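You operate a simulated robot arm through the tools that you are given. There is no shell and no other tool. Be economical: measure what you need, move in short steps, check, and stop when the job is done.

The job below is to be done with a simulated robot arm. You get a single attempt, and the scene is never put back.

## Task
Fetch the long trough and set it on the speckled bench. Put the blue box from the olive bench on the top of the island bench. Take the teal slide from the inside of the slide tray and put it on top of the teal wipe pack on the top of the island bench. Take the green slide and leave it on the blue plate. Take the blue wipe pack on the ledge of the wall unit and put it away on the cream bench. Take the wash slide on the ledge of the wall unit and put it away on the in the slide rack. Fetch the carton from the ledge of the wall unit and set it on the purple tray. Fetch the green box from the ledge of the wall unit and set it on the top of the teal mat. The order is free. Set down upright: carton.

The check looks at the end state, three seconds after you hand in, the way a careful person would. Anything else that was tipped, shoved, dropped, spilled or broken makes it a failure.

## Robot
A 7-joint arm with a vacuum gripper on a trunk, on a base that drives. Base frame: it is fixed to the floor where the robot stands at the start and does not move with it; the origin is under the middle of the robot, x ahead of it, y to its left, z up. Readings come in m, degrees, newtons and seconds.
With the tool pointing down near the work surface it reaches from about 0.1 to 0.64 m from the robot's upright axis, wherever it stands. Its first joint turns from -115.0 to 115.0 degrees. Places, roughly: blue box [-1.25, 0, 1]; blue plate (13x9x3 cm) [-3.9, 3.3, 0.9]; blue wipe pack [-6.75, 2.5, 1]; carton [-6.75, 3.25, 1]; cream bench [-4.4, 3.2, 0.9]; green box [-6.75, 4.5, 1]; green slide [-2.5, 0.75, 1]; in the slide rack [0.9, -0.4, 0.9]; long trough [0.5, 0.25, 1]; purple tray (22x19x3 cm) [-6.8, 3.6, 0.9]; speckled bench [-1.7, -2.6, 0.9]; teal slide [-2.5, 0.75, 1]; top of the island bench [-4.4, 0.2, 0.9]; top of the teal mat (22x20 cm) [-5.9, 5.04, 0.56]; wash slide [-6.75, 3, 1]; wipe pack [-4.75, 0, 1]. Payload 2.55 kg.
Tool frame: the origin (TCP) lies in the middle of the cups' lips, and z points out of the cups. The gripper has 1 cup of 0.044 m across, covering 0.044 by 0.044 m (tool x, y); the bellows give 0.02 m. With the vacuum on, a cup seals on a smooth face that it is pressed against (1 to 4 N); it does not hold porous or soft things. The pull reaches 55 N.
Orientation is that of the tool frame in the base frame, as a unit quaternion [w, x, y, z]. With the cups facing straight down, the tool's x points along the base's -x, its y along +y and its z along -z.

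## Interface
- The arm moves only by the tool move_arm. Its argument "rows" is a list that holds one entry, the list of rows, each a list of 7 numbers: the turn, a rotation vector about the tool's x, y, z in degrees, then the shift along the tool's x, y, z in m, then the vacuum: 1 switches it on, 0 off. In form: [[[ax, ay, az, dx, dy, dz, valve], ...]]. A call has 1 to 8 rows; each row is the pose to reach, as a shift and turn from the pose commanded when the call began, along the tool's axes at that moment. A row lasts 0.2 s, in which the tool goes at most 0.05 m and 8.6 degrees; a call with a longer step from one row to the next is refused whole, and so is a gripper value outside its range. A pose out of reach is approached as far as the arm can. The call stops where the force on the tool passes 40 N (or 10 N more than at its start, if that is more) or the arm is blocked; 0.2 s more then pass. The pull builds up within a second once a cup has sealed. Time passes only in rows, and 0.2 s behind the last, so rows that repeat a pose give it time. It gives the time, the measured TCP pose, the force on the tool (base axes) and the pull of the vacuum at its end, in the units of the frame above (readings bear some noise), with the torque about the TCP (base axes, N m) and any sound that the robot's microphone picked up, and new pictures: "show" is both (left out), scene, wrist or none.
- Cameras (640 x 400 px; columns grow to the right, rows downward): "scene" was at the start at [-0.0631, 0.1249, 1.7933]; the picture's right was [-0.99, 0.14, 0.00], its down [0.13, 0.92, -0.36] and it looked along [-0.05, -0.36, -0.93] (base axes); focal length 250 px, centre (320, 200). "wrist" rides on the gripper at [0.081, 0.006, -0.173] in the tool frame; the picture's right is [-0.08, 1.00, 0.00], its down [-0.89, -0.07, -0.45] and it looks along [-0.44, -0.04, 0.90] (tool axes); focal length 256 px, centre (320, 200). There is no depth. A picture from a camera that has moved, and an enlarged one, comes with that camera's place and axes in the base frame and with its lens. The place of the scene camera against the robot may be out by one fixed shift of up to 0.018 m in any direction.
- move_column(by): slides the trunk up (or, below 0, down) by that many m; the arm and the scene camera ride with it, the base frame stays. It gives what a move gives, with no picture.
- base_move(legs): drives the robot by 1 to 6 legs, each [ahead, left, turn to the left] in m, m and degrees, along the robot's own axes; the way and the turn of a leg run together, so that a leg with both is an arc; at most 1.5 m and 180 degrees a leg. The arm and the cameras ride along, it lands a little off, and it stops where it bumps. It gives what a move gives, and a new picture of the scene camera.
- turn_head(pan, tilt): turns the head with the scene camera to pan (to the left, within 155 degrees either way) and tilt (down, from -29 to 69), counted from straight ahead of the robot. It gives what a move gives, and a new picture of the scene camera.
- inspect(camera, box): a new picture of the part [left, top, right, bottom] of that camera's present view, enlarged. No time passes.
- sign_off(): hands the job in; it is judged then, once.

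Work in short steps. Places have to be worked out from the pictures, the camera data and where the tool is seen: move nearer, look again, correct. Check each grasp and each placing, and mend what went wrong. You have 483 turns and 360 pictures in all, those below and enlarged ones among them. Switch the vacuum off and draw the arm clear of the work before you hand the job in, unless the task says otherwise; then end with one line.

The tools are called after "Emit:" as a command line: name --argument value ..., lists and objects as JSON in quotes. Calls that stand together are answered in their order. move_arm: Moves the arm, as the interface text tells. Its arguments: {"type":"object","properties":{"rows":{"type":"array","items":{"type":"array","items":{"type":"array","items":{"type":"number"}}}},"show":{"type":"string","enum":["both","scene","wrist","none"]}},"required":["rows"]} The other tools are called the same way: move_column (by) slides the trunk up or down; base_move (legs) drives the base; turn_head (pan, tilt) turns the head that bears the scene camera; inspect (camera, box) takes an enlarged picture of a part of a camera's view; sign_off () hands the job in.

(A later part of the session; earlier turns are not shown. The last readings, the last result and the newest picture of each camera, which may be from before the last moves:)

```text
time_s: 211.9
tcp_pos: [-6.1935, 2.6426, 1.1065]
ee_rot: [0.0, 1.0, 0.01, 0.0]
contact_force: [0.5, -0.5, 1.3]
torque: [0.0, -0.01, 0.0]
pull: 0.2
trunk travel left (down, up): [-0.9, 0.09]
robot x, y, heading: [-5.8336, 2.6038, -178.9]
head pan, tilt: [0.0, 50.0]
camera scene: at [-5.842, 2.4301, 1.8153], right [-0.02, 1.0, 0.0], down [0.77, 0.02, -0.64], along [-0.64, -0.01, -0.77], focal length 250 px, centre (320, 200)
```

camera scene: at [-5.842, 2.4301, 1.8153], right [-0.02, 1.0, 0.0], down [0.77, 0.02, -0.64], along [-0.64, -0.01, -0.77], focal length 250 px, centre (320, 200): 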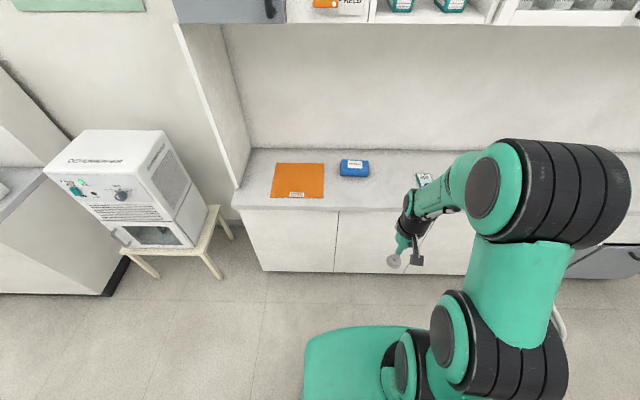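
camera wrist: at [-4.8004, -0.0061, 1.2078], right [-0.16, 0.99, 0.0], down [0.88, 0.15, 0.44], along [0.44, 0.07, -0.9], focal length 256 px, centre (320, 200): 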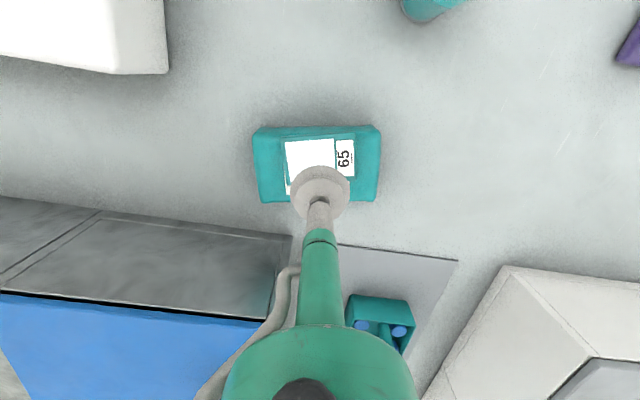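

Blue wipe pack ≈(-6.795, 2.59), counter edge x≈-6.55. I drive up.

Emit:
base_move --legs '[[0.385, 0, -1.1]]'

Emit:
move_arm --rows '[[[0, 0, 0, -0.04, 0.01, 0, 0], [0, 0, 0, -0.08, 0.02, 0, 0], [0, 0, 0, -0.12, 0.03, 0, 0], [0, 0, 0, -0.16, 0.04, 0, 0], [0, 0, 0, -0.16, 0.04, 0, 0]]]'

```text
time_s: 214.4
tcp_pos: [-6.5834, 2.647, 1.1055]
ee_rot: [0.0, 1.0, -0.003, 0.0]
contact_force: [-0.1, -0.5, 0.5]
torque: [0.03, -0.03, 0.0]
pull: 0.0
trunk travel left (down, up): [-0.9, 0.09]
robot x, y, heading: [-6.2233, 2.5967, 179.9]
head pan, tilt: [0.0, 50.0]
camera scene: at [-6.2372, 2.4269, 1.8152], right [0.0, 1.0, 0.0], down [0.77, 0.0, -0.64], along [-0.64, 0.0, -0.77], focal length 250 px, centre (320, 200)
```

scene: 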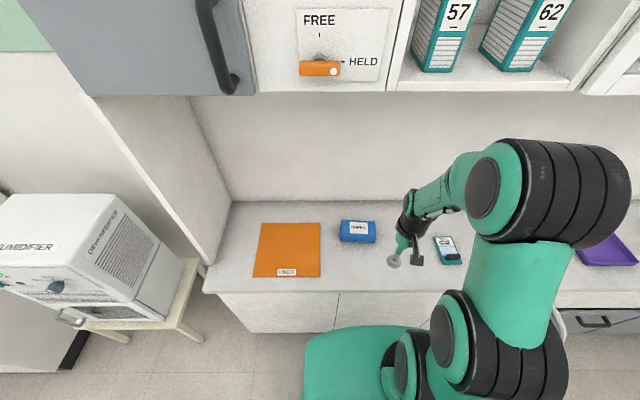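

```text
time_s: 215.6
tcp_pos: [-6.741, 2.6075, 1.1091]
ee_rot: [0.0, 1.0, -0.001, 0.0]
contact_force: [0.7, -0.8, 0.7]
torque: [0.0, -0.04, -0.01]
pull: 0.0
trunk travel left (down, up): [-0.9, 0.09]
robot x, y, heading: [-6.222, 2.6005, 179.8]
head pan, tilt: [0.0, 50.0]
camera scene: at [-6.2353, 2.4272, 1.8153], right [0.0, 1.0, 0.0], down [0.77, 0.0, -0.64], along [-0.64, 0.0, -0.77], focal length 250 px, centre (320, 200)
camera wrist: at [-6.6614, 2.6007, 1.2816], right [-0.08, -1.0, 0.0], down [-0.89, 0.07, 0.45], along [-0.44, 0.04, -0.9], focal length 256 px, centre (320, 200)
```

scene: 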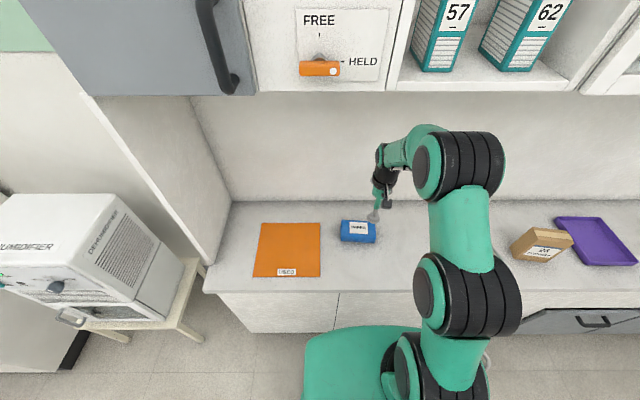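
wrist: 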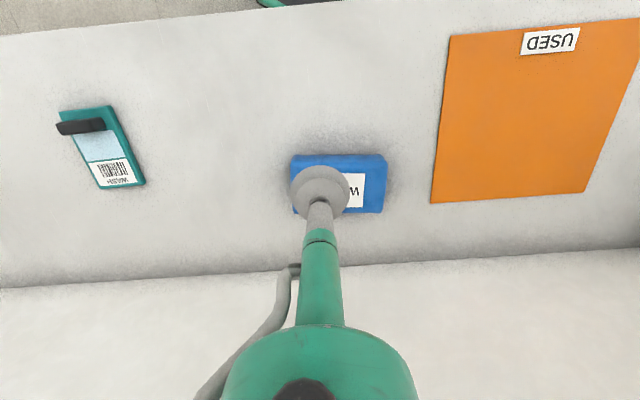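

Pack centre ≈(-6.812, 2.586). I move over and lower to z≈1.0.

Emit:
move_arm --rows '[[[0, 0, 0, -0.035, 0.01, 0, 0], [0, 0, 0, -0.07, 0.021, 0.01, 0], [0, 0, 0, -0.07, 0.021, 0.05, 0], [0, 0, 0, -0.07, 0.021, 0.09, 0], [0, 0, 0, -0.07, 0.021, 0.12, 0], [0, 0, 0, -0.07, 0.021, 0.12, 0]]]' --show "none"

Emit:
inspect --camera "wrist" --box '[200, 100, 440, 280]'

```text
time_s: 217.0
tcp_pos: [-6.8131, 2.5871, 0.9851]
ee_rot: [0.0, 1.0, -0.002, 0.0]
contact_force: [-0.5, 0.1, 0.7]
torque: [-0.02, 0.0, 0.02]
pull: 0.0
trunk travel left (down, up): [-0.9, 0.09]
robot x, y, heading: [-6.2246, 2.6031, 179.9]
head pan, tilt: [0.0, 50.0]
```

```text
2.22 times, centred on (320, 190) of wrist
camera zoom: at [-6.7324, 2.5803, 1.1588], right [-0.08, -1.0, 0.0], down [-0.89, 0.07, 0.45], along [-0.44, 0.04, -0.9], focal length 569 px, centre (320, 222)
```

zoom: 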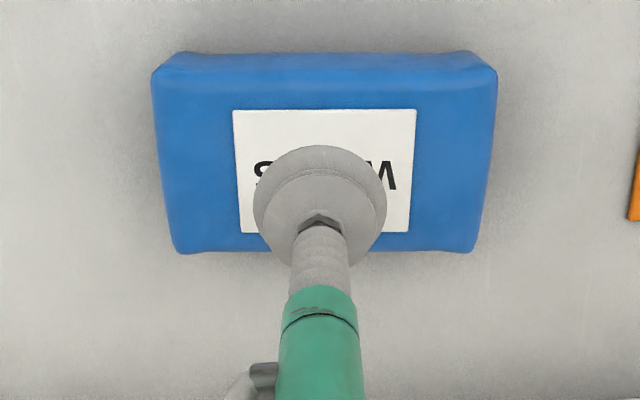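

Centred on the label. I go down with vacuum.

Emit:
move_arm --rows '[[[0, 0, 0, -0.003, 0, 0.03, 1], [0, 0, 0, -0.003, 0, 0.045, 1], [0, 0, 0, -0.003, 0, 0.052, 1], [0, 0, 0, -0.003, 0, 0.057, 1], [0, 0, 0, -0.003, 0, 0.057, 1]]]' --show "none"

```text
time_s: 218.2
tcp_pos: [-6.8164, 2.5869, 0.9304]
ee_rot: [-0.001, 1.0, -0.002, -0.002]
contact_force: [0.1, -0.6, 2.3]
torque: [-0.01, 0.17, 0.0]
pull: 55.2
trunk travel left (down, up): [-0.9, 0.09]
robot x, y, heading: [-6.2233, 2.6016, 179.7]
head pan, tilt: [0.0, 50.0]
```

Sealed. Lift and draw back.

Emit:
move_arm --rows '[[[0, 0, 0, 0, 0, -0.02, 1], [0, 0, 0, 0, 0, -0.06, 1], [0, 0, 0, 0, 0, -0.1, 1], [0, 0, 0, 0.03, 0, -0.13, 1], [0, 0, 0, 0.07, 0, -0.15, 1], [0, 0, 0, 0.12, 0, -0.15, 1], [0, 0, 0, 0.17, 0, -0.15, 1], [0, 0, 0, 0.22, 0, -0.15, 1]]]' --show "wrist"

```text
time_s: 220.0
tcp_pos: [-6.5937, 2.5857, 1.0787]
ee_rot: [0.0, 1.0, -0.002, -0.001]
contact_force: [-0.2, -0.2, -1.8]
torque: [-0.01, 0.02, 0.05]
pull: 54.6
trunk travel left (down, up): [-0.9, 0.09]
robot x, y, heading: [-6.2194, 2.6005, 179.7]
head pan, tilt: [0.0, 50.0]
camera wrist: at [-6.5135, 2.5778, 1.2522], right [-0.08, -1.0, 0.0], down [-0.89, 0.07, 0.45], along [-0.45, 0.04, -0.89], focal length 256 px, centre (320, 200)
```

wrist: 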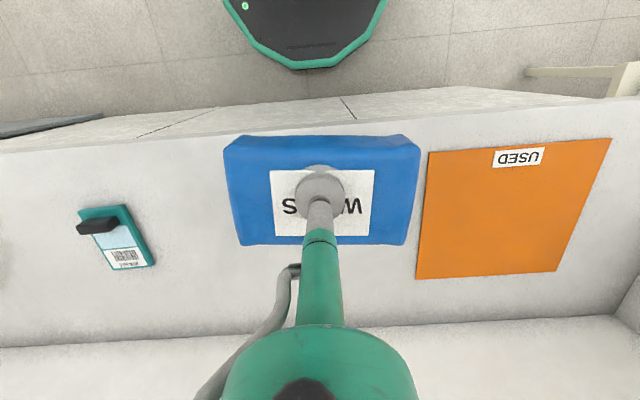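

Held level. I back to mid-aisle, turn to face the cream bench, and look.

Emit:
base_move --legs '[[-0.4, 0, 0], [0, 0, -90], [0, 0, -90], [0, 0.55, 0]]'

```text
time_s: 232.8
tcp_pos: [-5.4504, 3.1639, 1.079]
ee_rot: [0.0, 0.0, 1.0, 0.0]
contact_force: [-0.6, 0.4, -2.9]
torque: [-0.03, 0.05, 0.04]
pull: 55.1
trunk travel left (down, up): [-0.9, 0.09]
robot x, y, heading: [-5.8225, 3.1452, -0.0]
head pan, tilt: [0.0, 50.0]
camera scene: at [-5.8009, 3.3279, 1.8152], right [0.0, -1.0, 0.0], down [-0.77, 0.0, -0.64], along [0.64, 0.0, -0.77], focal length 250 px, centre (320, 200)
```

scene: 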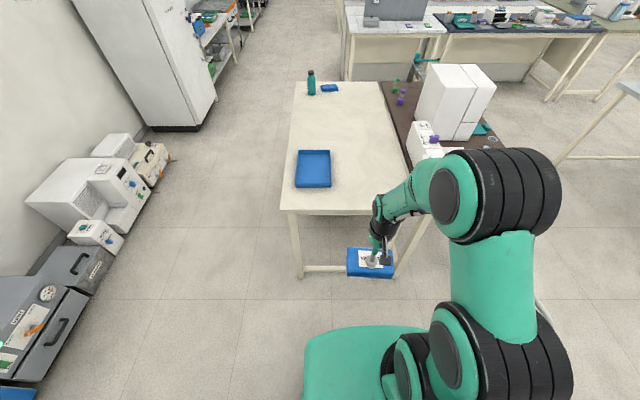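

Free spot right of the blue tray at ≈(-4.94, 3.10). I drive ahead 0.37 m.

Emit:
base_move --legs '[[0.37, -0.03, 0]]'

Emit:
move_arm --rows '[[[0, 0, 0, -0.03, -0.01, 0, 1], [0, 0, 0, -0.06, -0.02, 0, 1], [0, 0, 0, -0.1, -0.03, 0, 1], [0, 0, 0, -0.13, -0.035, 0.02, 1], [0, 0, 0, -0.14, -0.035, 0.06, 1], [0, 0, 0, -0.14, -0.035, 0.1, 1], [0, 0, 0, -0.14, -0.035, 0.12, 1], [0, 0, 0, -0.14, -0.035, 0.12, 1]]]'

```text
time_s: 235.2
tcp_pos: [-5.0805, 3.132, 1.0784]
ee_rot: [-0.001, 0.001, 1.0, 0.0]
contact_force: [0.6, 0.4, -2.3]
torque: [-0.01, 0.04, 0.03]
pull: 54.3
trunk travel left (down, up): [-0.9, 0.09]
robot x, y, heading: [-5.4545, 3.1197, -0.3]
head pan, tilt: [0.0, 50.0]
camera scene: at [-5.4296, 3.297, 1.8153], right [0.0, -1.0, 0.0], down [-0.77, 0.0, -0.64], along [0.64, 0.0, -0.77], focal length 250 px, centre (320, 200)
```

scene: 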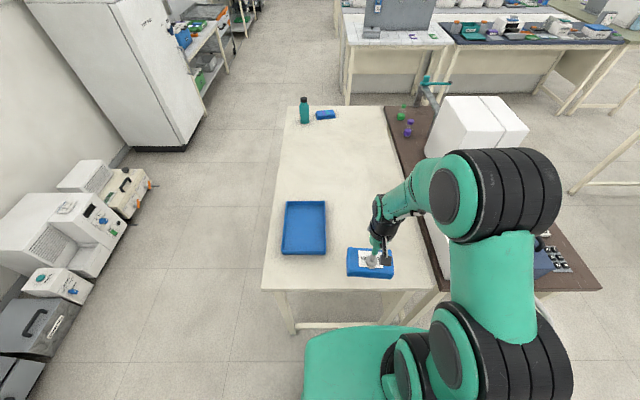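

```text
time_s: 237.0
tcp_pos: [-4.941, 3.0964, 0.9583]
ee_rot: [-0.001, 0.001, 1.0, 0.0]
contact_force: [-0.1, -0.5, -2.8]
torque: [-0.04, 0.01, 0.02]
pull: 55.3
trunk travel left (down, up): [-0.9, 0.09]
robot x, y, heading: [-5.4523, 3.1163, -0.1]
head pan, tilt: [0.0, 50.0]
camera scene: at [-5.4301, 3.297, 1.8153], right [0.0, -1.0, 0.0], down [-0.77, 0.0, -0.64], along [0.64, 0.0, -0.77], focal length 250 px, centre (320, 200)
camera wrist: at [-5.0216, 3.1031, 1.1322], right [0.08, 1.0, 0.0], down [0.89, -0.07, 0.45], along [0.44, -0.04, -0.9], focal length 256 px, centre (320, 200)
```

scene: 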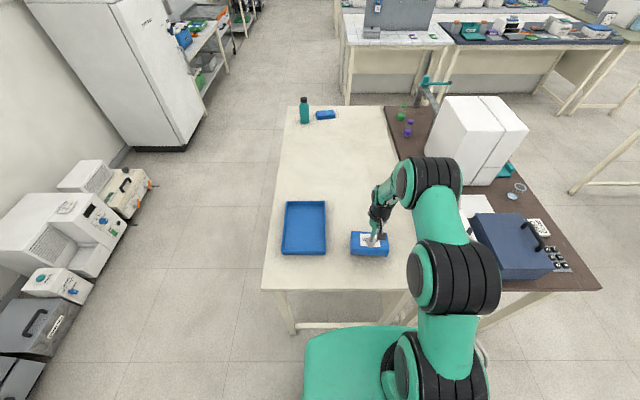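
wrist: 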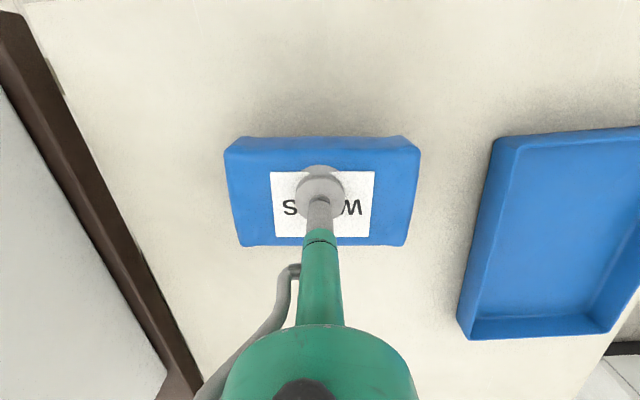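

Clear of tray and edges. I lower to contact near 0.93.

Emit:
move_arm --rows '[[[0, 0, 0, 0, 0, 0.015, 1], [0, 0, 0, 0, 0, 0.023, 1], [0, 0, 0, 0, 0, 0.028, 1], [0, 0, 0, 0, 0, 0.032, 1], [0, 0, 0, 0, 0, 0.032, 1]]]' --show "none"

```text
time_s: 238.2
tcp_pos: [-4.9402, 3.0977, 0.9303]
ee_rot: [0.003, 0.001, 1.0, 0.0]
contact_force: [0.8, 0.6, 18.6]
torque: [0.03, -0.02, -0.03]
pull: 55.2
trunk travel left (down, up): [-0.9, 0.09]
robot x, y, heading: [-5.4536, 3.1171, -0.1]
head pan, tilt: [0.0, 50.0]
```

Contact. Ease, release and lift.

Emit:
move_arm --rows '[[[0, 0, 0, 0, 0, -0.003, 1], [0, 0, 0, 0, 0, -0.003, 0], [0, 0, 0, 0, 0, -0.003, 0], [0, 0, 0, 0, 0, -0.003, 0], [0, 0, 0, 0, 0, -0.006, 0], [0, 0, 0, 0, 0, -0.03, 0], [0, 0, 0, 0, 0, -0.08, 0], [0, 0, 0, 0, 0, -0.13, 0]]]' --show "wrist"

Emit:
move_arm --rows '[[[0, 0, 0, 0.045, 0, 0, 0], [0, 0, 0, 0.09, 0, 0, 0], [0, 0, 0, 0.135, 0, 0, 0]]]' --show "none"

```text
time_s: 240.0
tcp_pos: [-4.9419, 3.0972, 1.0588]
ee_rot: [-0.001, 0.001, 1.0, 0.0]
contact_force: [0.0, -1.4, 0.7]
torque: [-0.01, -0.02, -0.02]
pull: 0.0
trunk travel left (down, up): [-0.9, 0.09]
robot x, y, heading: [-5.4531, 3.1147, -0.1]
head pan, tilt: [0.0, 50.0]
camera wrist: at [-5.0226, 3.1037, 1.2319], right [0.08, 1.0, 0.0], down [0.89, -0.07, 0.44], along [0.44, -0.04, -0.9], focal length 256 px, centre (320, 200)
```

wrist: 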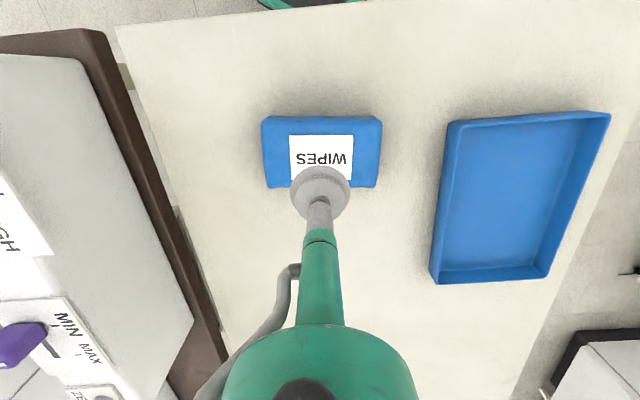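

```text
time_s: 240.8
tcp_pos: [-5.0793, 3.0973, 1.0573]
ee_rot: [0.0, 0.0, 1.0, 0.0]
contact_force: [-0.4, -0.8, 0.8]
torque: [-0.01, -0.03, 0.0]
pull: 0.1
trunk travel left (down, up): [-0.9, 0.09]
robot x, y, heading: [-5.4542, 3.1132, -0.3]
head pan, tilt: [0.0, 50.0]
```

Wipe pack placed. Back to the wall unit for the carton.

Emit:
base_move --legs '[[-0.4, 0, 0], [0, 0, 90], [0, 0, 90], [0.1, -0.3, 0]]'

Emit:
inspect --camera "scene" --box '[160, 80, 480, 280]'

```text
time_s: 252.7
tcp_pos: [-6.3238, 3.4448, 1.058]
ee_rot: [0.0, 1.0, -0.006, 0.0]
contact_force: [0.2, 0.2, -0.3]
torque: [0.01, -0.01, 0.01]
pull: 0.1
trunk travel left (down, up): [-0.9, 0.09]
robot x, y, heading: [-5.9468, 3.4207, 179.0]
head pan, tilt: [0.0, 50.0]
camera scene: at [-5.9628, 3.2492, 1.8153], right [0.01, 1.0, 0.0], down [0.77, -0.01, -0.64], along [-0.64, 0.01, -0.77], focal length 250 px, centre (320, 200)
```

scene: 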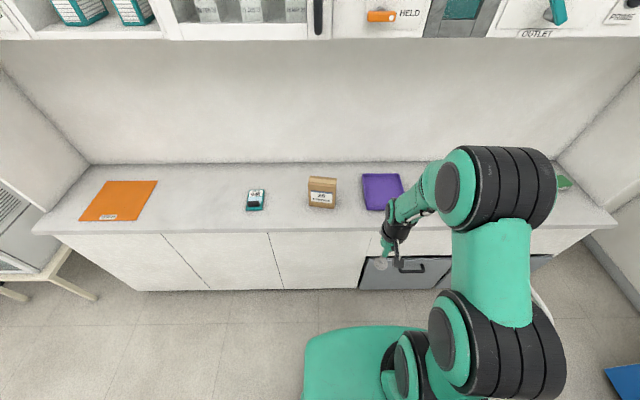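

```text
2.00 times, centred on (320, 180) of scene
camera zoom: at [-5.9628, 3.2492, 1.8153], right [0.01, 1.0, 0.0], down [0.77, -0.01, -0.64], along [-0.64, 0.01, -0.77], focal length 501 px, centre (320, 240)
```

zoom: 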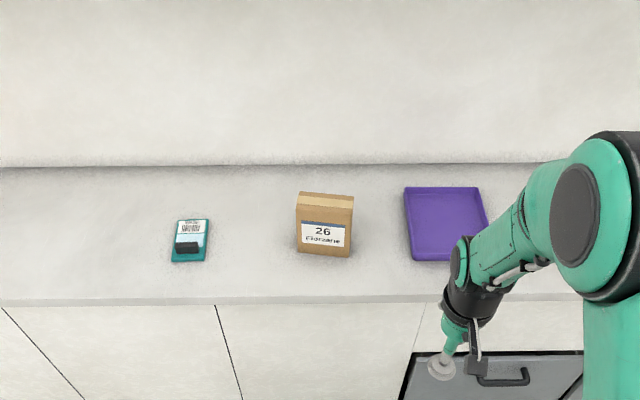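

The carton stands upright at ≈(-6.71, 3.25), top about 0.155 m above the ledge. I drive up to it.

Emit:
base_move --legs '[[0.26, 0.03, 1.0]]'

Emit:
move_arm --rows '[[[0, 0, 0, 0, 0.02, -0.045, 0], [0, 0, 0, 0, 0.05, -0.08, 0], [0, 0, 0, 0, 0.09, -0.1, 0], [0, 0, 0, 0, 0.13, -0.1, 0], [0, 0, 0, 0, 0.16, -0.1, 0], [0, 0, 0, -0.03, 0.17, -0.1, 0], [0, 0, 0, -0.06, 0.17, -0.1, 0], [0, 0, 0, -0.06, 0.17, -0.1, 0]]]'

```text
time_s: 254.5
tcp_pos: [-6.5813, 3.4079, 1.0575]
ee_rot: [0.0, 1.0, 0.004, 0.001]
contact_force: [-0.4, -0.1, -0.1]
torque: [0.02, -0.04, 0.0]
pull: 0.1
trunk travel left (down, up): [-0.9, 0.09]
robot x, y, heading: [-6.2056, 3.3919, -179.4]
head pan, tilt: [0.0, 50.0]
camera scene: at [-6.2169, 3.219, 1.8152], right [-0.01, 1.0, 0.0], down [0.77, 0.01, -0.64], along [-0.64, -0.01, -0.77], focal length 250 px, centre (320, 200)
```

scene: 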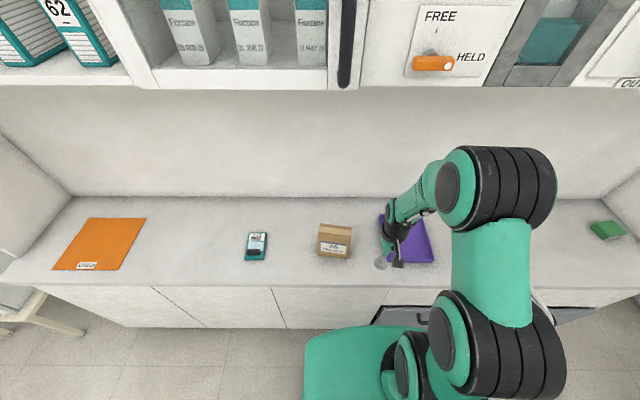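

```text
time_s: 256.3
tcp_pos: [-6.6409, 3.2369, 1.1584]
ee_rot: [0.0, 1.0, 0.005, -0.001]
contact_force: [0.0, 0.1, 0.6]
torque: [0.02, 0.04, -0.02]
pull: 0.1
trunk travel left (down, up): [-0.9, 0.09]
robot x, y, heading: [-6.204, 3.3921, -179.6]
head pan, tilt: [0.0, 50.0]
camera scene: at [-6.2152, 3.2192, 1.8153], right [-0.01, 1.0, 0.0], down [0.77, 0.01, -0.64], along [-0.64, -0.01, -0.77], focal length 250 px, centre (320, 200)
camera wrist: at [-6.5616, 3.2314, 1.3317], right [-0.07, -1.0, 0.0], down [-0.89, 0.06, 0.45], along [-0.44, 0.03, -0.9], focal length 256 px, centre (320, 200)
```

scene: 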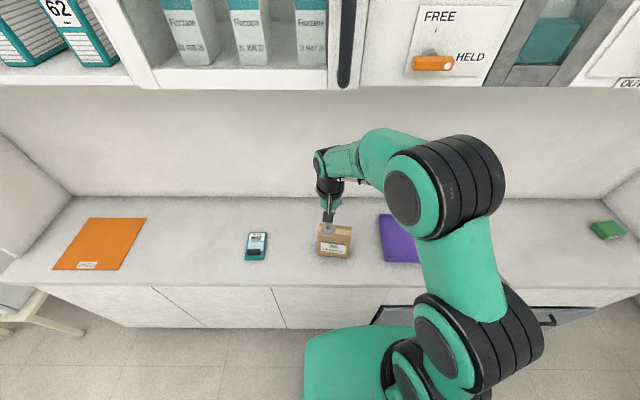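
wrist: 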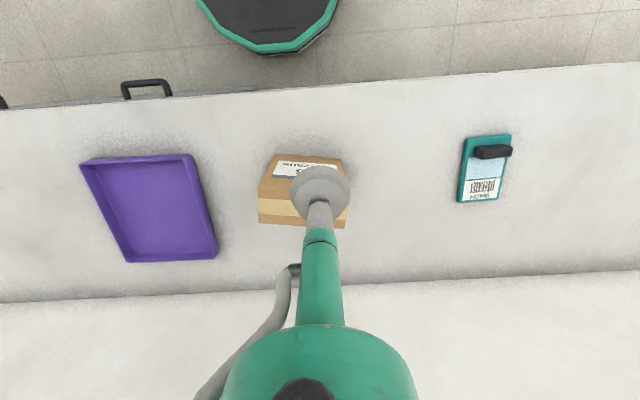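

Emit:
inspect --camera "wrist" --box '[230, 130, 390, 250]'

```text
3.33 times, centred on (310, 190) of wrist
camera zoom: at [-6.5616, 3.2314, 1.3317], right [-0.07, -1.0, 0.0], down [-0.89, 0.06, 0.45], along [-0.44, 0.03, -0.9], focal length 853 px, centre (353, 233)
```

zoom: 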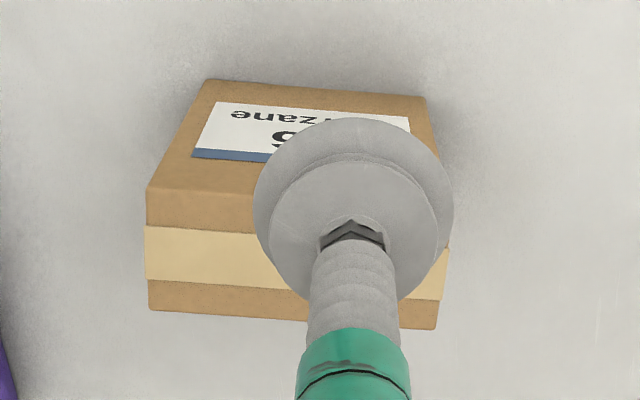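

Carton top ≈0.114×0.05 m, centre ≈(-6.712, 3.263). I move over it and lower to 1.09.

Emit:
move_arm --rows '[[[0, 0, 0, -0.035, -0.013, 0, 0], [0, 0, 0, -0.07, -0.026, 0, 0], [0, 0, 0, -0.07, -0.026, 0.035, 0], [0, 0, 0, -0.07, -0.026, 0.06, 0], [0, 0, 0, -0.07, -0.026, 0.06, 0]]]' --show "none"

Emit:
inspect --camera "wrist" --box '[240, 120, 400, 240]'

```text
time_s: 257.5
tcp_pos: [-6.7107, 3.2625, 1.0988]
ee_rot: [0.0, 1.0, 0.005, 0.0]
contact_force: [0.8, 0.2, 0.0]
torque: [-0.01, -0.02, 0.03]
pull: 0.1
trunk travel left (down, up): [-0.9, 0.09]
robot x, y, heading: [-6.2071, 3.3894, -179.3]
head pan, tilt: [0.0, 50.0]
```

```text
3.33 times, centred on (320, 180) of wrist
camera zoom: at [-6.6309, 3.2562, 1.2721], right [-0.07, -1.0, 0.0], down [-0.89, 0.06, 0.45], along [-0.44, 0.03, -0.9], focal length 853 px, centre (320, 267)
```

zoom: 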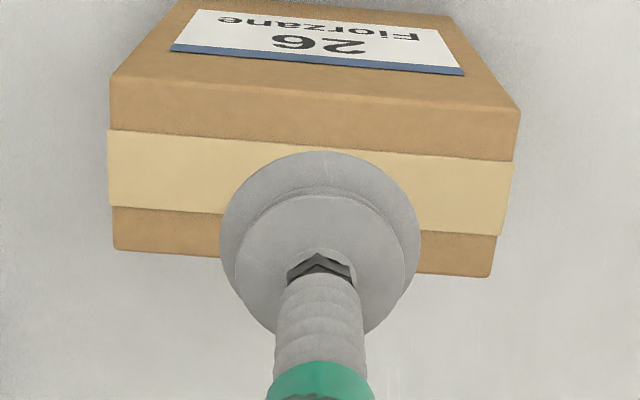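

The cup is centred over the tape. I go down with vacuum toward z≈1.045.

Emit:
move_arm --rows '[[[0, 0, 0, -0.003, -0.001, 0.03, 1], [0, 0, 0, -0.003, -0.001, 0.042, 1], [0, 0, 0, -0.003, -0.001, 0.048, 1], [0, 0, 0, -0.003, -0.001, 0.053, 1], [0, 0, 0, -0.003, -0.001, 0.053, 1]]]' --show "none"

```text
time_s: 258.7
tcp_pos: [-6.7125, 3.2625, 1.0463]
ee_rot: [0.0, 1.0, 0.005, 0.001]
contact_force: [0.1, 0.7, 0.2]
torque: [0.0, -0.04, 0.0]
pull: 0.0
trunk travel left (down, up): [-0.9, 0.09]
robot x, y, heading: [-6.2061, 3.3905, -179.4]
head pan, tilt: [0.0, 50.0]
```

Emit:
move_arm --rows '[[[0, 0, 0, 0, 0, 0.004, 1], [0, 0, 0, 0, 0, 0.008, 1], [0, 0, 0, 0, 0, 0.01, 1], [0, 0, 0, 0, 0, 0.01, 1]]]' --show "wrist"

```text
time_s: 259.7
tcp_pos: [-6.7119, 3.2624, 1.0363]
ee_rot: [0.001, 1.0, 0.004, 0.001]
contact_force: [-0.7, 0.0, 0.6]
torque: [-0.06, -0.03, -0.01]
pull: 54.6
trunk travel left (down, up): [-0.9, 0.09]
robot x, y, heading: [-6.2029, 3.3897, -179.3]
head pan, tilt: [0.0, 50.0]
camera wrist: at [-6.6327, 3.2567, 1.2086], right [-0.07, -1.0, 0.0], down [-0.89, 0.06, 0.44], along [-0.44, 0.03, -0.9], focal length 256 px, centre (320, 200)
```

wrist: 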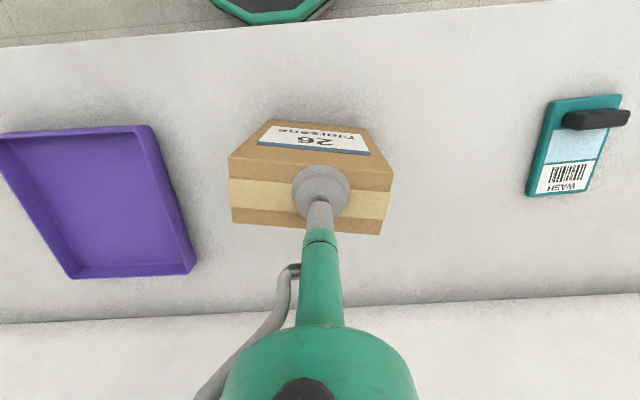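

Sealed. I lift 8 cm and carry the carton over toward the purple tray, centre ≈(-6.768, 3.568), turning it 8° square.

Emit:
move_arm --rows '[[[0, 0, 0, 0, 0, -0.015, 1], [0, 0, 0, 0, 0, -0.045, 1], [0, 0, 0, 0, 0, -0.08, 1], [0, 0, -4, -0.01, -0.04, -0.085, 1], [0, 0, -8, -0.02, -0.08, -0.085, 1], [0, 0, -8, -0.03, -0.12, -0.085, 1], [0, 0, -8, -0.035, -0.16, -0.085, 1], [0, 0, -8, -0.035, -0.16, -0.085, 1]]]' --show "wrist"

```text
time_s: 261.5
tcp_pos: [-6.7476, 3.423, 1.1213]
ee_rot: [-0.001, 0.997, 0.074, 0.001]
contact_force: [-0.4, -0.4, -2.6]
torque: [-0.05, -0.03, 0.01]
pull: 54.4
trunk travel left (down, up): [-0.9, 0.09]
robot x, y, heading: [-6.2021, 3.3874, -179.4]
head pan, tilt: [0.0, 50.0]
camera wrist: at [-6.6673, 3.4283, 1.2948], right [0.07, -1.0, 0.0], down [-0.89, -0.06, 0.44], along [-0.44, -0.03, -0.9], focal length 256 px, centre (320, 200)
```

wrist: 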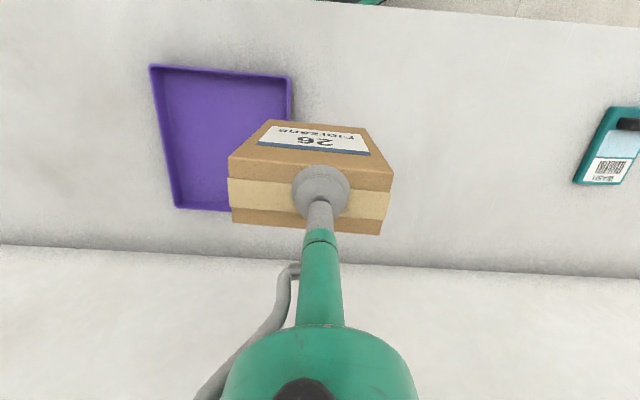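

Tray centre confirmed ≈(-6.767, 3.563). I carry on over it.

Emit:
move_arm --rows '[[[0, 0, 0, 0, -0.04, 0, 1], [0, 0, 0, 0.001, -0.08, 0, 1], [0, 0, 0, 0.001, -0.12, 0, 1], [0, 0, 0, 0.001, -0.141, 0, 1], [0, 0, 0, 0.001, -0.141, 0.03, 1], [0, 0, 0, 0.001, -0.141, 0.045, 1], [0, 0, 0, 0.001, -0.141, 0.045, 1]]]'

```text
time_s: 263.1
tcp_pos: [-6.7692, 3.5626, 1.073]
ee_rot: [0.0, 0.997, 0.074, 0.001]
contact_force: [-0.7, 0.0, -2.0]
torque: [-0.01, -0.06, 0.01]
pull: 55.2
trunk travel left (down, up): [-0.9, 0.09]
robot x, y, heading: [-6.2045, 3.3942, -179.5]
head pan, tilt: [0.0, 50.0]
camera scene: at [-6.2161, 3.2188, 1.8152], right [-0.01, 1.0, 0.0], down [0.77, 0.01, -0.64], along [-0.64, 0.0, -0.77], focal length 250 px, centre (320, 200)
camera wrist: at [-6.6902, 3.567, 1.2474], right [0.07, -1.0, 0.0], down [-0.89, -0.06, 0.44], along [-0.44, -0.03, -0.9], focal length 256 px, centre (320, 200)
```

scene: 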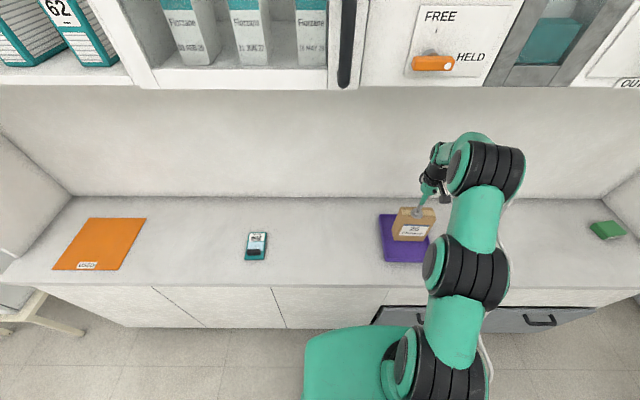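
wrist: 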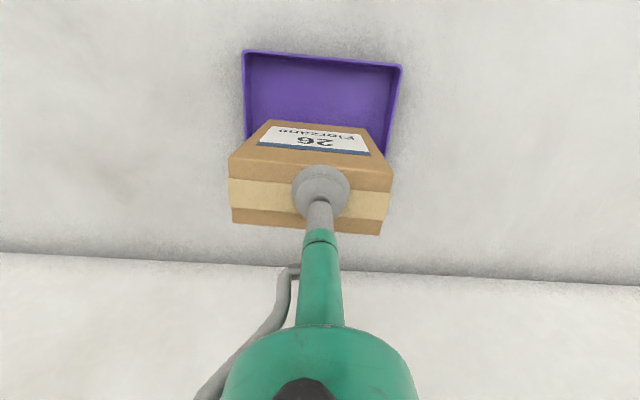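

The carton hangs over the tray. I lower gently to contact.

Emit:
move_arm --rows '[[[0, 0, 0, 0, 0, 0.015, 1], [0, 0, 0, 0, 0, 0.022, 1], [0, 0, 0, 0, 0, 0.026, 1], [0, 0, 0, 0, 0, 0.029, 1], [0, 0, 0, 0, 0, 0.029, 1]]]' --show "none"

```text
time_s: 264.3
tcp_pos: [-6.7682, 3.5639, 1.0458]
ee_rot: [-0.001, 0.997, 0.074, 0.0]
contact_force: [0.5, 0.3, -2.9]
torque: [0.0, -0.02, 0.02]
pull: 54.9
trunk travel left (down, up): [-0.9, 0.09]
robot x, y, heading: [-6.204, 3.3912, -179.3]
head pan, tilt: [0.0, 50.0]
```

Emit:
move_arm --rows '[[[0, 0, 0, 0, 0, 0.003, 1], [0, 0, 0, 0, 0, 0.005, 1], [0, 0, 0, 0, 0, 0.005, 1]]]' --show "none"

```text
time_s: 265.1
tcp_pos: [-6.7693, 3.5638, 1.0417]
ee_rot: [0.0, 0.997, 0.074, 0.0]
contact_force: [0.0, -0.3, -3.3]
torque: [-0.02, -0.01, 0.0]
pull: 55.0
trunk travel left (down, up): [-0.9, 0.09]
robot x, y, heading: [-6.205, 3.3954, -179.7]
head pan, tilt: [0.0, 50.0]
```

Emit:
move_arm --rows '[[[0, 0, 0, 0, 0, 0.003, 1], [0, 0, 0, 0, 0, 0.005, 1], [0, 0, 0, 0, 0, 0.005, 1]]]' --show "none"

```text
time_s: 265.9
tcp_pos: [-6.7687, 3.5621, 1.0374]
ee_rot: [-0.001, 0.997, 0.074, 0.001]
contact_force: [1.3, -0.7, 3.1]
torque: [0.16, -0.04, -0.07]
pull: 54.8
trunk travel left (down, up): [-0.9, 0.09]
robot x, y, heading: [-6.2052, 3.3959, -179.3]
head pan, tilt: [0.0, 50.0]
```

Contact. I release and lift slowly straight up.

Emit:
move_arm --rows '[[[0, 0, 0, 0, 0, 0.001, 1], [0, 0, 0, 0, 0, 0, 0], [0, 0, 0, 0, 0, 0, 0], [0, 0, 0, 0, 0, 0, 0], [0, 0, 0, 0, 0, -0.005, 0], [0, 0, 0, 0, 0, -0.02, 0], [0, 0, 0, 0, 0, -0.06, 0], [0, 0, 0, 0, 0, -0.1, 0]]]'

```text
time_s: 267.7
tcp_pos: [-6.7577, 3.5589, 1.1239]
ee_rot: [0.001, 0.997, 0.075, 0.003]
contact_force: [-0.7, -0.1, -0.6]
torque: [0.04, 0.03, -0.03]
pull: 0.1
out of reach, approached as far as the arm can: row 8
trunk travel left (down, up): [-0.9, 0.09]
robot x, y, heading: [-6.2057, 3.3913, -179.7]
head pan, tilt: [0.0, 50.0]
camera scene: at [-6.2157, 3.2189, 1.8152], right [-0.01, 1.0, 0.0], down [0.77, 0.01, -0.64], along [-0.64, 0.0, -0.77], focal length 250 px, centre (320, 200)
camera wrist: at [-6.6784, 3.5646, 1.2983], right [0.07, -1.0, 0.0], down [-0.9, -0.06, 0.44], along [-0.44, -0.03, -0.9], focal length 256 px, centre (320, 200)
```

scene: 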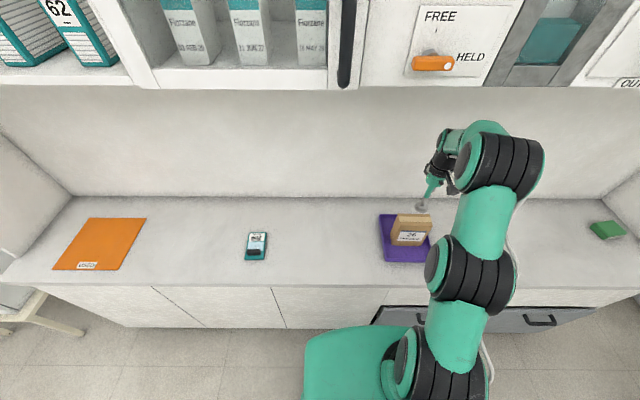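
wrist: 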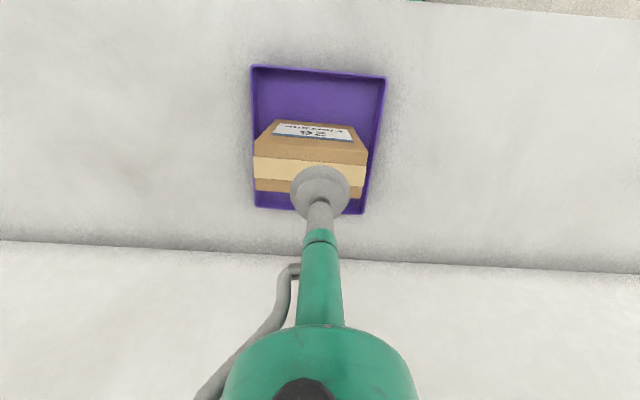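

The carton stands in the tray. I retract and go to the green box at ≈(-6.82, 4.46).

Emit:
move_arm --rows '[[[0, 0, 4, 0.04, -0.005, -0.005, 0], [0, 0, 8, 0.08, -0.01, -0.005, 0], [0, 0, 8, 0.125, -0.02, -0.005, 0], [0, 0, 8, 0.165, -0.025, -0.005, 0], [0, 0, 8, 0.205, -0.03, -0.005, 0]]]' --show "none"

Emit:
base_move --legs '[[-0.15, 0, 0], [0, -0.9, 0]]'

```text
time_s: 268.9
tcp_pos: [-6.5608, 3.6199, 1.1315]
ee_rot: [0.001, 1.0, 0.004, 0.0]
contact_force: [0.3, -0.2, -0.4]
torque: [0.0, -0.02, 0.0]
pull: 0.1
trunk travel left (down, up): [-0.9, 0.09]
robot x, y, heading: [-6.2048, 3.3912, -179.6]
head pan, tilt: [0.0, 50.0]
```

```text
time_s: 274.7
tcp_pos: [-6.4219, 4.5263, 1.1303]
ee_rot: [0.0, 1.0, 0.006, 0.0]
contact_force: [-0.1, -1.0, -0.4]
torque: [-0.04, 0.01, 0.03]
pull: 0.1
trunk travel left (down, up): [-0.9, 0.09]
robot x, y, heading: [-6.0645, 4.3017, -179.6]
head pan, tilt: [0.0, 50.0]
camera scene: at [-6.0733, 4.1264, 1.8153], right [-0.01, 1.0, 0.0], down [0.77, 0.01, -0.64], along [-0.64, -0.01, -0.77], focal length 250 px, centre (320, 200)
```

scene: 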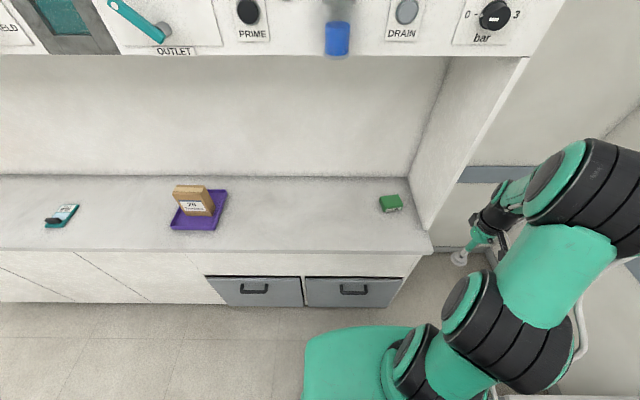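

Green box ≈(-6.81, 4.445), end panel near y 4.62. I first bring the tool to robot centre so the elbow stays clear of the panel, then drive up.

Emit:
move_arm --rows '[[[0, 0, 0, 0.0, 0.045, 0, 0], [0, 0, 0, 0.0, 0.09, 0, 0], [0, 0, 0, 0.0, 0.135, 0, 0], [0, 0, 0, 0.0, 0.18, 0, 0], [0, 0, 0, 0.0, 0.22, 0, 0]]]' --show "none"

Emit:
base_move --legs '[[0.17, 0.03, -0.4]]'

```text
time_s: 275.9
tcp_pos: [-6.4216, 4.3023, 1.1299]
ee_rot: [-0.001, 1.0, 0.004, 0.002]
contact_force: [0.7, 0.8, 0.5]
torque: [-0.01, -0.03, -0.01]
pull: 0.0
trunk travel left (down, up): [-0.9, 0.09]
robot x, y, heading: [-6.06, 4.3008, -179.3]
head pan, tilt: [0.0, 50.0]
```

```text
time_s: 277.3
tcp_pos: [-6.5911, 4.2766, 1.13]
ee_rot: [0.001, 1.0, 0.001, 0.001]
contact_force: [-0.4, -0.4, -0.3]
torque: [0.01, -0.03, -0.02]
pull: 0.0
trunk travel left (down, up): [-0.9, 0.09]
robot x, y, heading: [-6.2311, 4.2703, 180.1]
head pan, tilt: [0.0, 50.0]
camera scene: at [-6.2454, 4.0958, 1.8152], right [0.0, 1.0, 0.0], down [0.77, 0.0, -0.64], along [-0.64, 0.0, -0.77], focal length 250 px, centre (320, 200)
```

scene: 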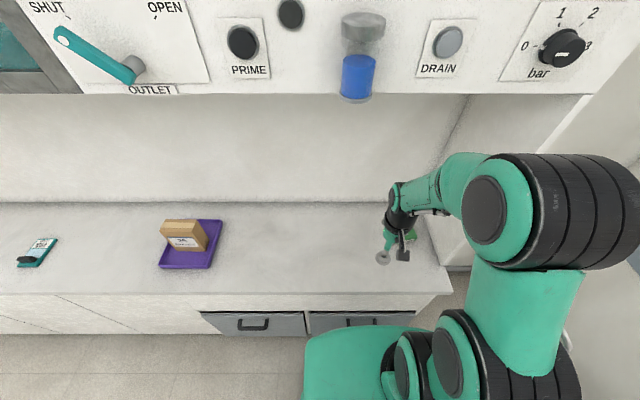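

I extend ahead first (which straightens the elbow inward), then toward the box.

Emit:
move_arm --rows '[[[0, 0, 0, -0.04, 0, 0, 0], [0, 0, 0, -0.08, 0, 0, 0], [0, 0, 0, -0.12, 0, 0, 0], [0, 0, 0, -0.15, -0.03, 0.01, 0], [0, 0, 0, -0.17, -0.07, 0.02, 0], [0, 0, 0, -0.18, -0.11, 0.03, 0], [0, 0, 0, -0.19, -0.14, 0.04, 0], [0, 0, 0, -0.19, -0.14, 0.04, 0]]]'

```text
time_s: 279.1
tcp_pos: [-6.7806, 4.4184, 1.0912]
ee_rot: [-0.001, 1.0, 0.0, 0.0]
contact_force: [0.1, 0.1, 0.5]
torque: [0.02, 0.01, 0.0]
pull: 0.1
trunk travel left (down, up): [-0.9, 0.09]
robot x, y, heading: [-6.2318, 4.2673, 179.9]
head pan, tilt: [0.0, 50.0]
camera scene: at [-6.2441, 4.095, 1.8152], right [0.0, 1.0, 0.0], down [0.77, 0.0, -0.64], along [-0.64, 0.0, -0.77], focal length 250 px, centre (320, 200)
camera wrist: at [-6.6996, 4.4116, 1.265], right [-0.08, -1.0, 0.0], down [-0.89, 0.07, 0.44], along [-0.44, 0.04, -0.9], focal length 256 px, centre (320, 200)
```

scene: 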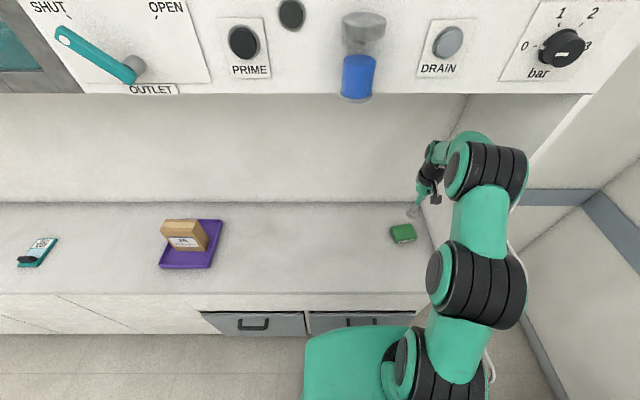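
wrist: 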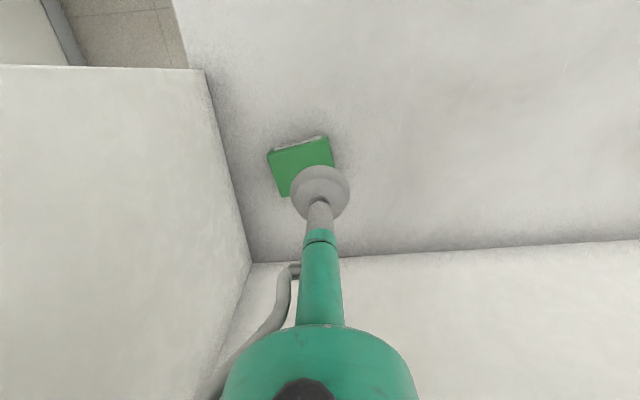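

Green box top ≈(-6.817, 4.445); panel inner face y≈4.57 begins at x≈-6.68. I move over it carefully and lower.

Emit:
move_arm --rows '[[[0, 0, 0, -0.015, -0.012, 0.02, 0], [0, 0, 0, -0.03, -0.024, 0.05, 0], [0, 0, 0, -0.035, -0.026, 0.08, 0], [0, 0, 0, -0.035, -0.026, 0.11, 0], [0, 0, 0, -0.035, -0.026, 0.11, 0]]]' --show "scene"

Emit:
inspect --camera "wrist" --box '[240, 110, 400, 230]'

```text
time_s: 280.3
tcp_pos: [-6.8157, 4.4433, 0.9785]
ee_rot: [0.0, 1.0, 0.0, 0.0]
contact_force: [0.6, 0.6, -0.3]
torque: [-0.01, -0.02, -0.02]
pull: 0.0
trunk travel left (down, up): [-0.9, 0.09]
robot x, y, heading: [-6.2312, 4.2672, 179.9]
head pan, tilt: [0.0, 50.0]
camera scene: at [-6.2442, 4.0958, 1.8152], right [0.0, 1.0, 0.0], down [0.77, 0.0, -0.64], along [-0.64, 0.0, -0.77], focal length 250 px, centre (320, 200)
```

scene: 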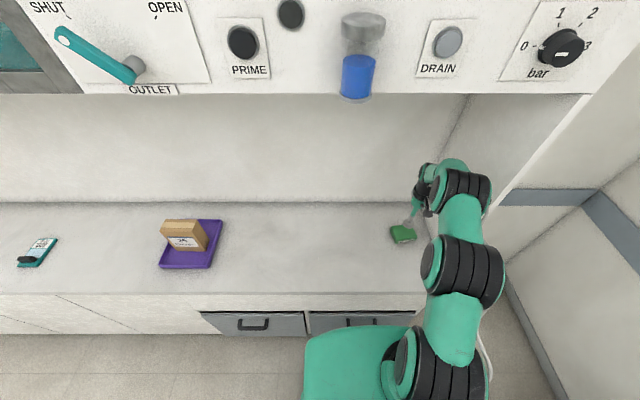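

```text
3.33 times, centred on (320, 170) of wrist
camera zoom: at [-6.7358, 4.4373, 1.1532], right [-0.08, -1.0, 0.0], down [-0.89, 0.07, 0.45], along [-0.44, 0.04, -0.9], focal length 853 px, centre (320, 300)
```

zoom: 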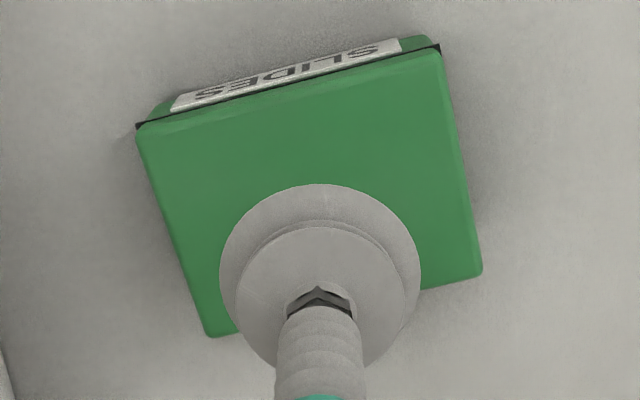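

Centred. Down with vacuum to ≈0.92.

Emit:
move_arm --rows '[[[0, 0, 0, -0.001, -0.002, 0.03, 1], [0, 0, 0, -0.001, -0.002, 0.045, 1], [0, 0, 0, -0.001, -0.002, 0.054, 1], [0, 0, 0, -0.001, -0.002, 0.06, 1], [0, 0, 0, -0.001, -0.002, 0.06, 1]]]' --show "none"

```text
time_s: 281.5
tcp_pos: [-6.8171, 4.4449, 0.9199]
ee_rot: [0.0, 1.0, -0.001, -0.001]
contact_force: [0.0, 0.0, 0.2]
torque: [0.0, -0.01, 0.03]
pull: 54.8
trunk travel left (down, up): [-0.9, 0.09]
robot x, y, heading: [-6.2348, 4.2691, 180.0]
head pan, tilt: [0.0, 50.0]
```

Sealed. I lift, swing inward and draw back.

Emit:
move_arm --rows '[[[0, 0, 0, 0, 0, -0.03, 1], [0, 0, 0, 0, 0, -0.07, 1], [0, 0, 0, 0, 0.01, -0.11, 1], [0, 0, 0, 0, 0.05, -0.13, 1], [0, 0, 0, 0, 0.095, -0.13, 1], [0, 0, 0, 0.03, 0.13, -0.13, 1], [0, 0, 0, 0.07, 0.15, -0.13, 1], [0, 0, 0, 0.11, 0.16, -0.13, 1]]]' --show "none"

Emit:
move_arm --rows '[[[0, 0, 0, 0.045, 0.01, 0, 1], [0, 0, 0, 0.09, 0.02, 0, 1], [0, 0, 0, 0.12, 0.02, 0, 1], [0, 0, 0, 0.12, 0.02, 0, 1]]]' --show "none"

Emit:
base_move --legs '[[-0.4, 0, 0]]'

Emit:
turn_head --pan -80 --tilt 45

```text
time_s: 283.3
tcp_pos: [-6.7055, 4.2846, 1.05]
ee_rot: [0.0, 1.0, 0.0, 0.0]
contact_force: [-0.2, -0.3, -1.4]
torque: [0.01, 0.02, -0.02]
pull: 54.5
trunk travel left (down, up): [-0.9, 0.09]
robot x, y, heading: [-6.2309, 4.2718, 180.0]
head pan, tilt: [0.0, 50.0]
```

```text
time_s: 284.3
tcp_pos: [-6.585, 4.2652, 1.0484]
ee_rot: [0.0, 1.0, 0.0, 0.001]
contact_force: [-0.6, -0.1, -2.3]
torque: [0.0, -0.06, -0.01]
pull: 54.6
trunk travel left (down, up): [-0.9, 0.09]
robot x, y, heading: [-6.2321, 4.2696, 180.0]
head pan, tilt: [0.0, 50.0]
```

```text
time_s: 286.8
tcp_pos: [-6.1815, 4.2651, 1.0491]
ee_rot: [0.0, 1.0, 0.0, 0.0]
contact_force: [0.1, 0.4, -1.8]
torque: [-0.02, 0.02, -0.03]
pull: 55.0
trunk travel left (down, up): [-0.9, 0.09]
robot x, y, heading: [-5.8316, 4.2685, 179.9]
head pan, tilt: [0.0, 50.0]
camera scene: at [-5.8411, 4.0956, 1.8153], right [0.0, 1.0, 0.0], down [0.77, 0.0, -0.64], along [-0.64, 0.0, -0.77], focal length 250 px, centre (320, 200)
```

scene: 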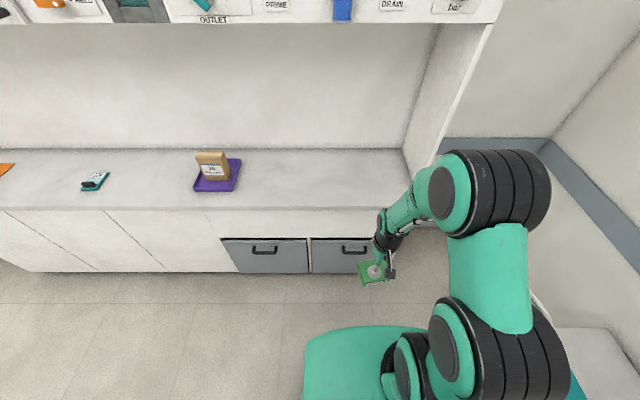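

```text
time_s: 288.4
tcp_pos: [-6.1817, 4.2647, 1.0499]
ee_rot: [0.0, 1.0, 0.0, 0.001]
contact_force: [0.6, -1.5, -1.7]
torque: [0.01, -0.01, 0.03]
pull: 54.9
trunk travel left (down, up): [-0.9, 0.09]
robot x, y, heading: [-5.8258, 4.2657, 180.0]
head pan, tilt: [-80.0, 45.0]
camera scene: at [-5.7785, 4.1757, 1.8222], right [0.98, 0.17, 0.0], down [0.12, -0.7, -0.71], along [-0.12, 0.7, -0.71], focal length 250 px, centre (320, 200)
```

scene: 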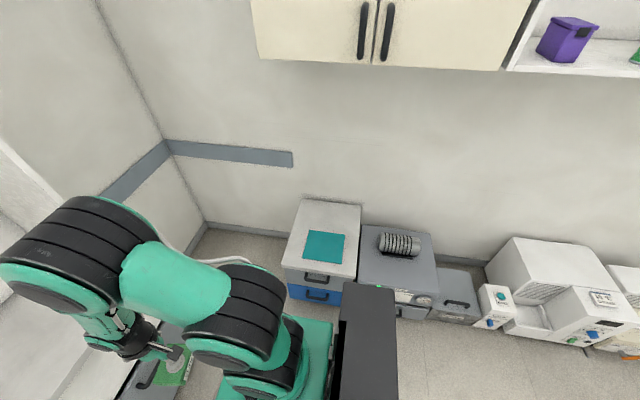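

The teal mat ≈(-5.895, 5.03) lies on the drawer stack (front y≈4.82). I turn to face it.

Emit:
base_move --legs '[[0, 0, -90], [0.0, 0.07, 0]]'

Emit:
turn_head --pan 0 --tilt 55

```text
time_s: 293.2
tcp_pos: [-5.9027, 4.6224, 1.0485]
ee_rot: [0.0, 0.708, -0.706, 0.001]
contact_force: [-1.0, 0.7, -1.7]
torque: [-0.03, -0.01, 0.01]
pull: 55.3
trunk travel left (down, up): [-0.9, 0.09]
robot x, y, heading: [-5.9, 4.2682, 90.6]
head pan, tilt: [-80.0, 45.0]
camera scene: at [-5.9909, 4.2261, 1.8221], right [0.18, -0.98, 0.0], down [-0.7, -0.12, -0.71], along [0.7, 0.12, -0.71], focal length 250 px, centre (320, 200)
```

scene: 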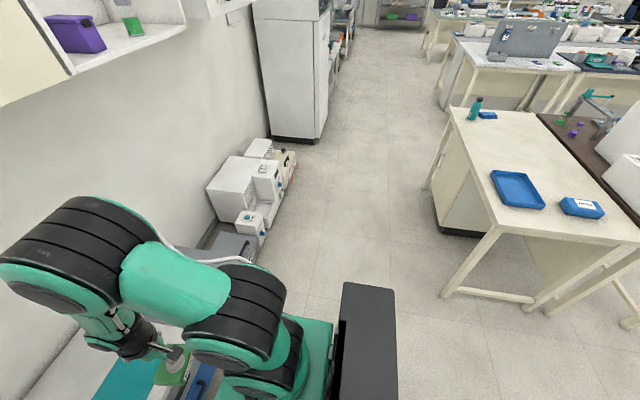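

```text
time_s: 294.7
tcp_pos: [-5.9022, 4.6209, 1.048]
ee_rot: [0.001, 0.708, -0.706, 0.0]
contact_force: [-0.2, -0.3, -1.7]
torque: [-0.01, -0.01, 0.01]
pull: 54.6
trunk travel left (down, up): [-0.9, 0.09]
robot x, y, heading: [-5.8981, 4.2672, 90.1]
head pan, tilt: [0.0, 55.0]
camera scene: at [-6.0698, 4.2838, 1.8087], right [1.0, 0.0, 0.0], down [0.0, -0.82, -0.57], along [0.0, 0.57, -0.82], focal length 250 px, centre (320, 200)
```

scene: 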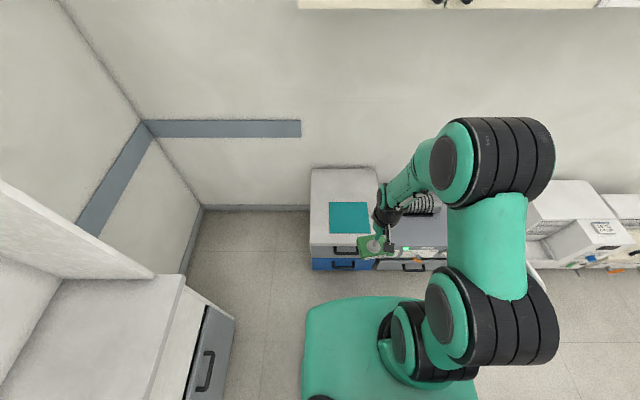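

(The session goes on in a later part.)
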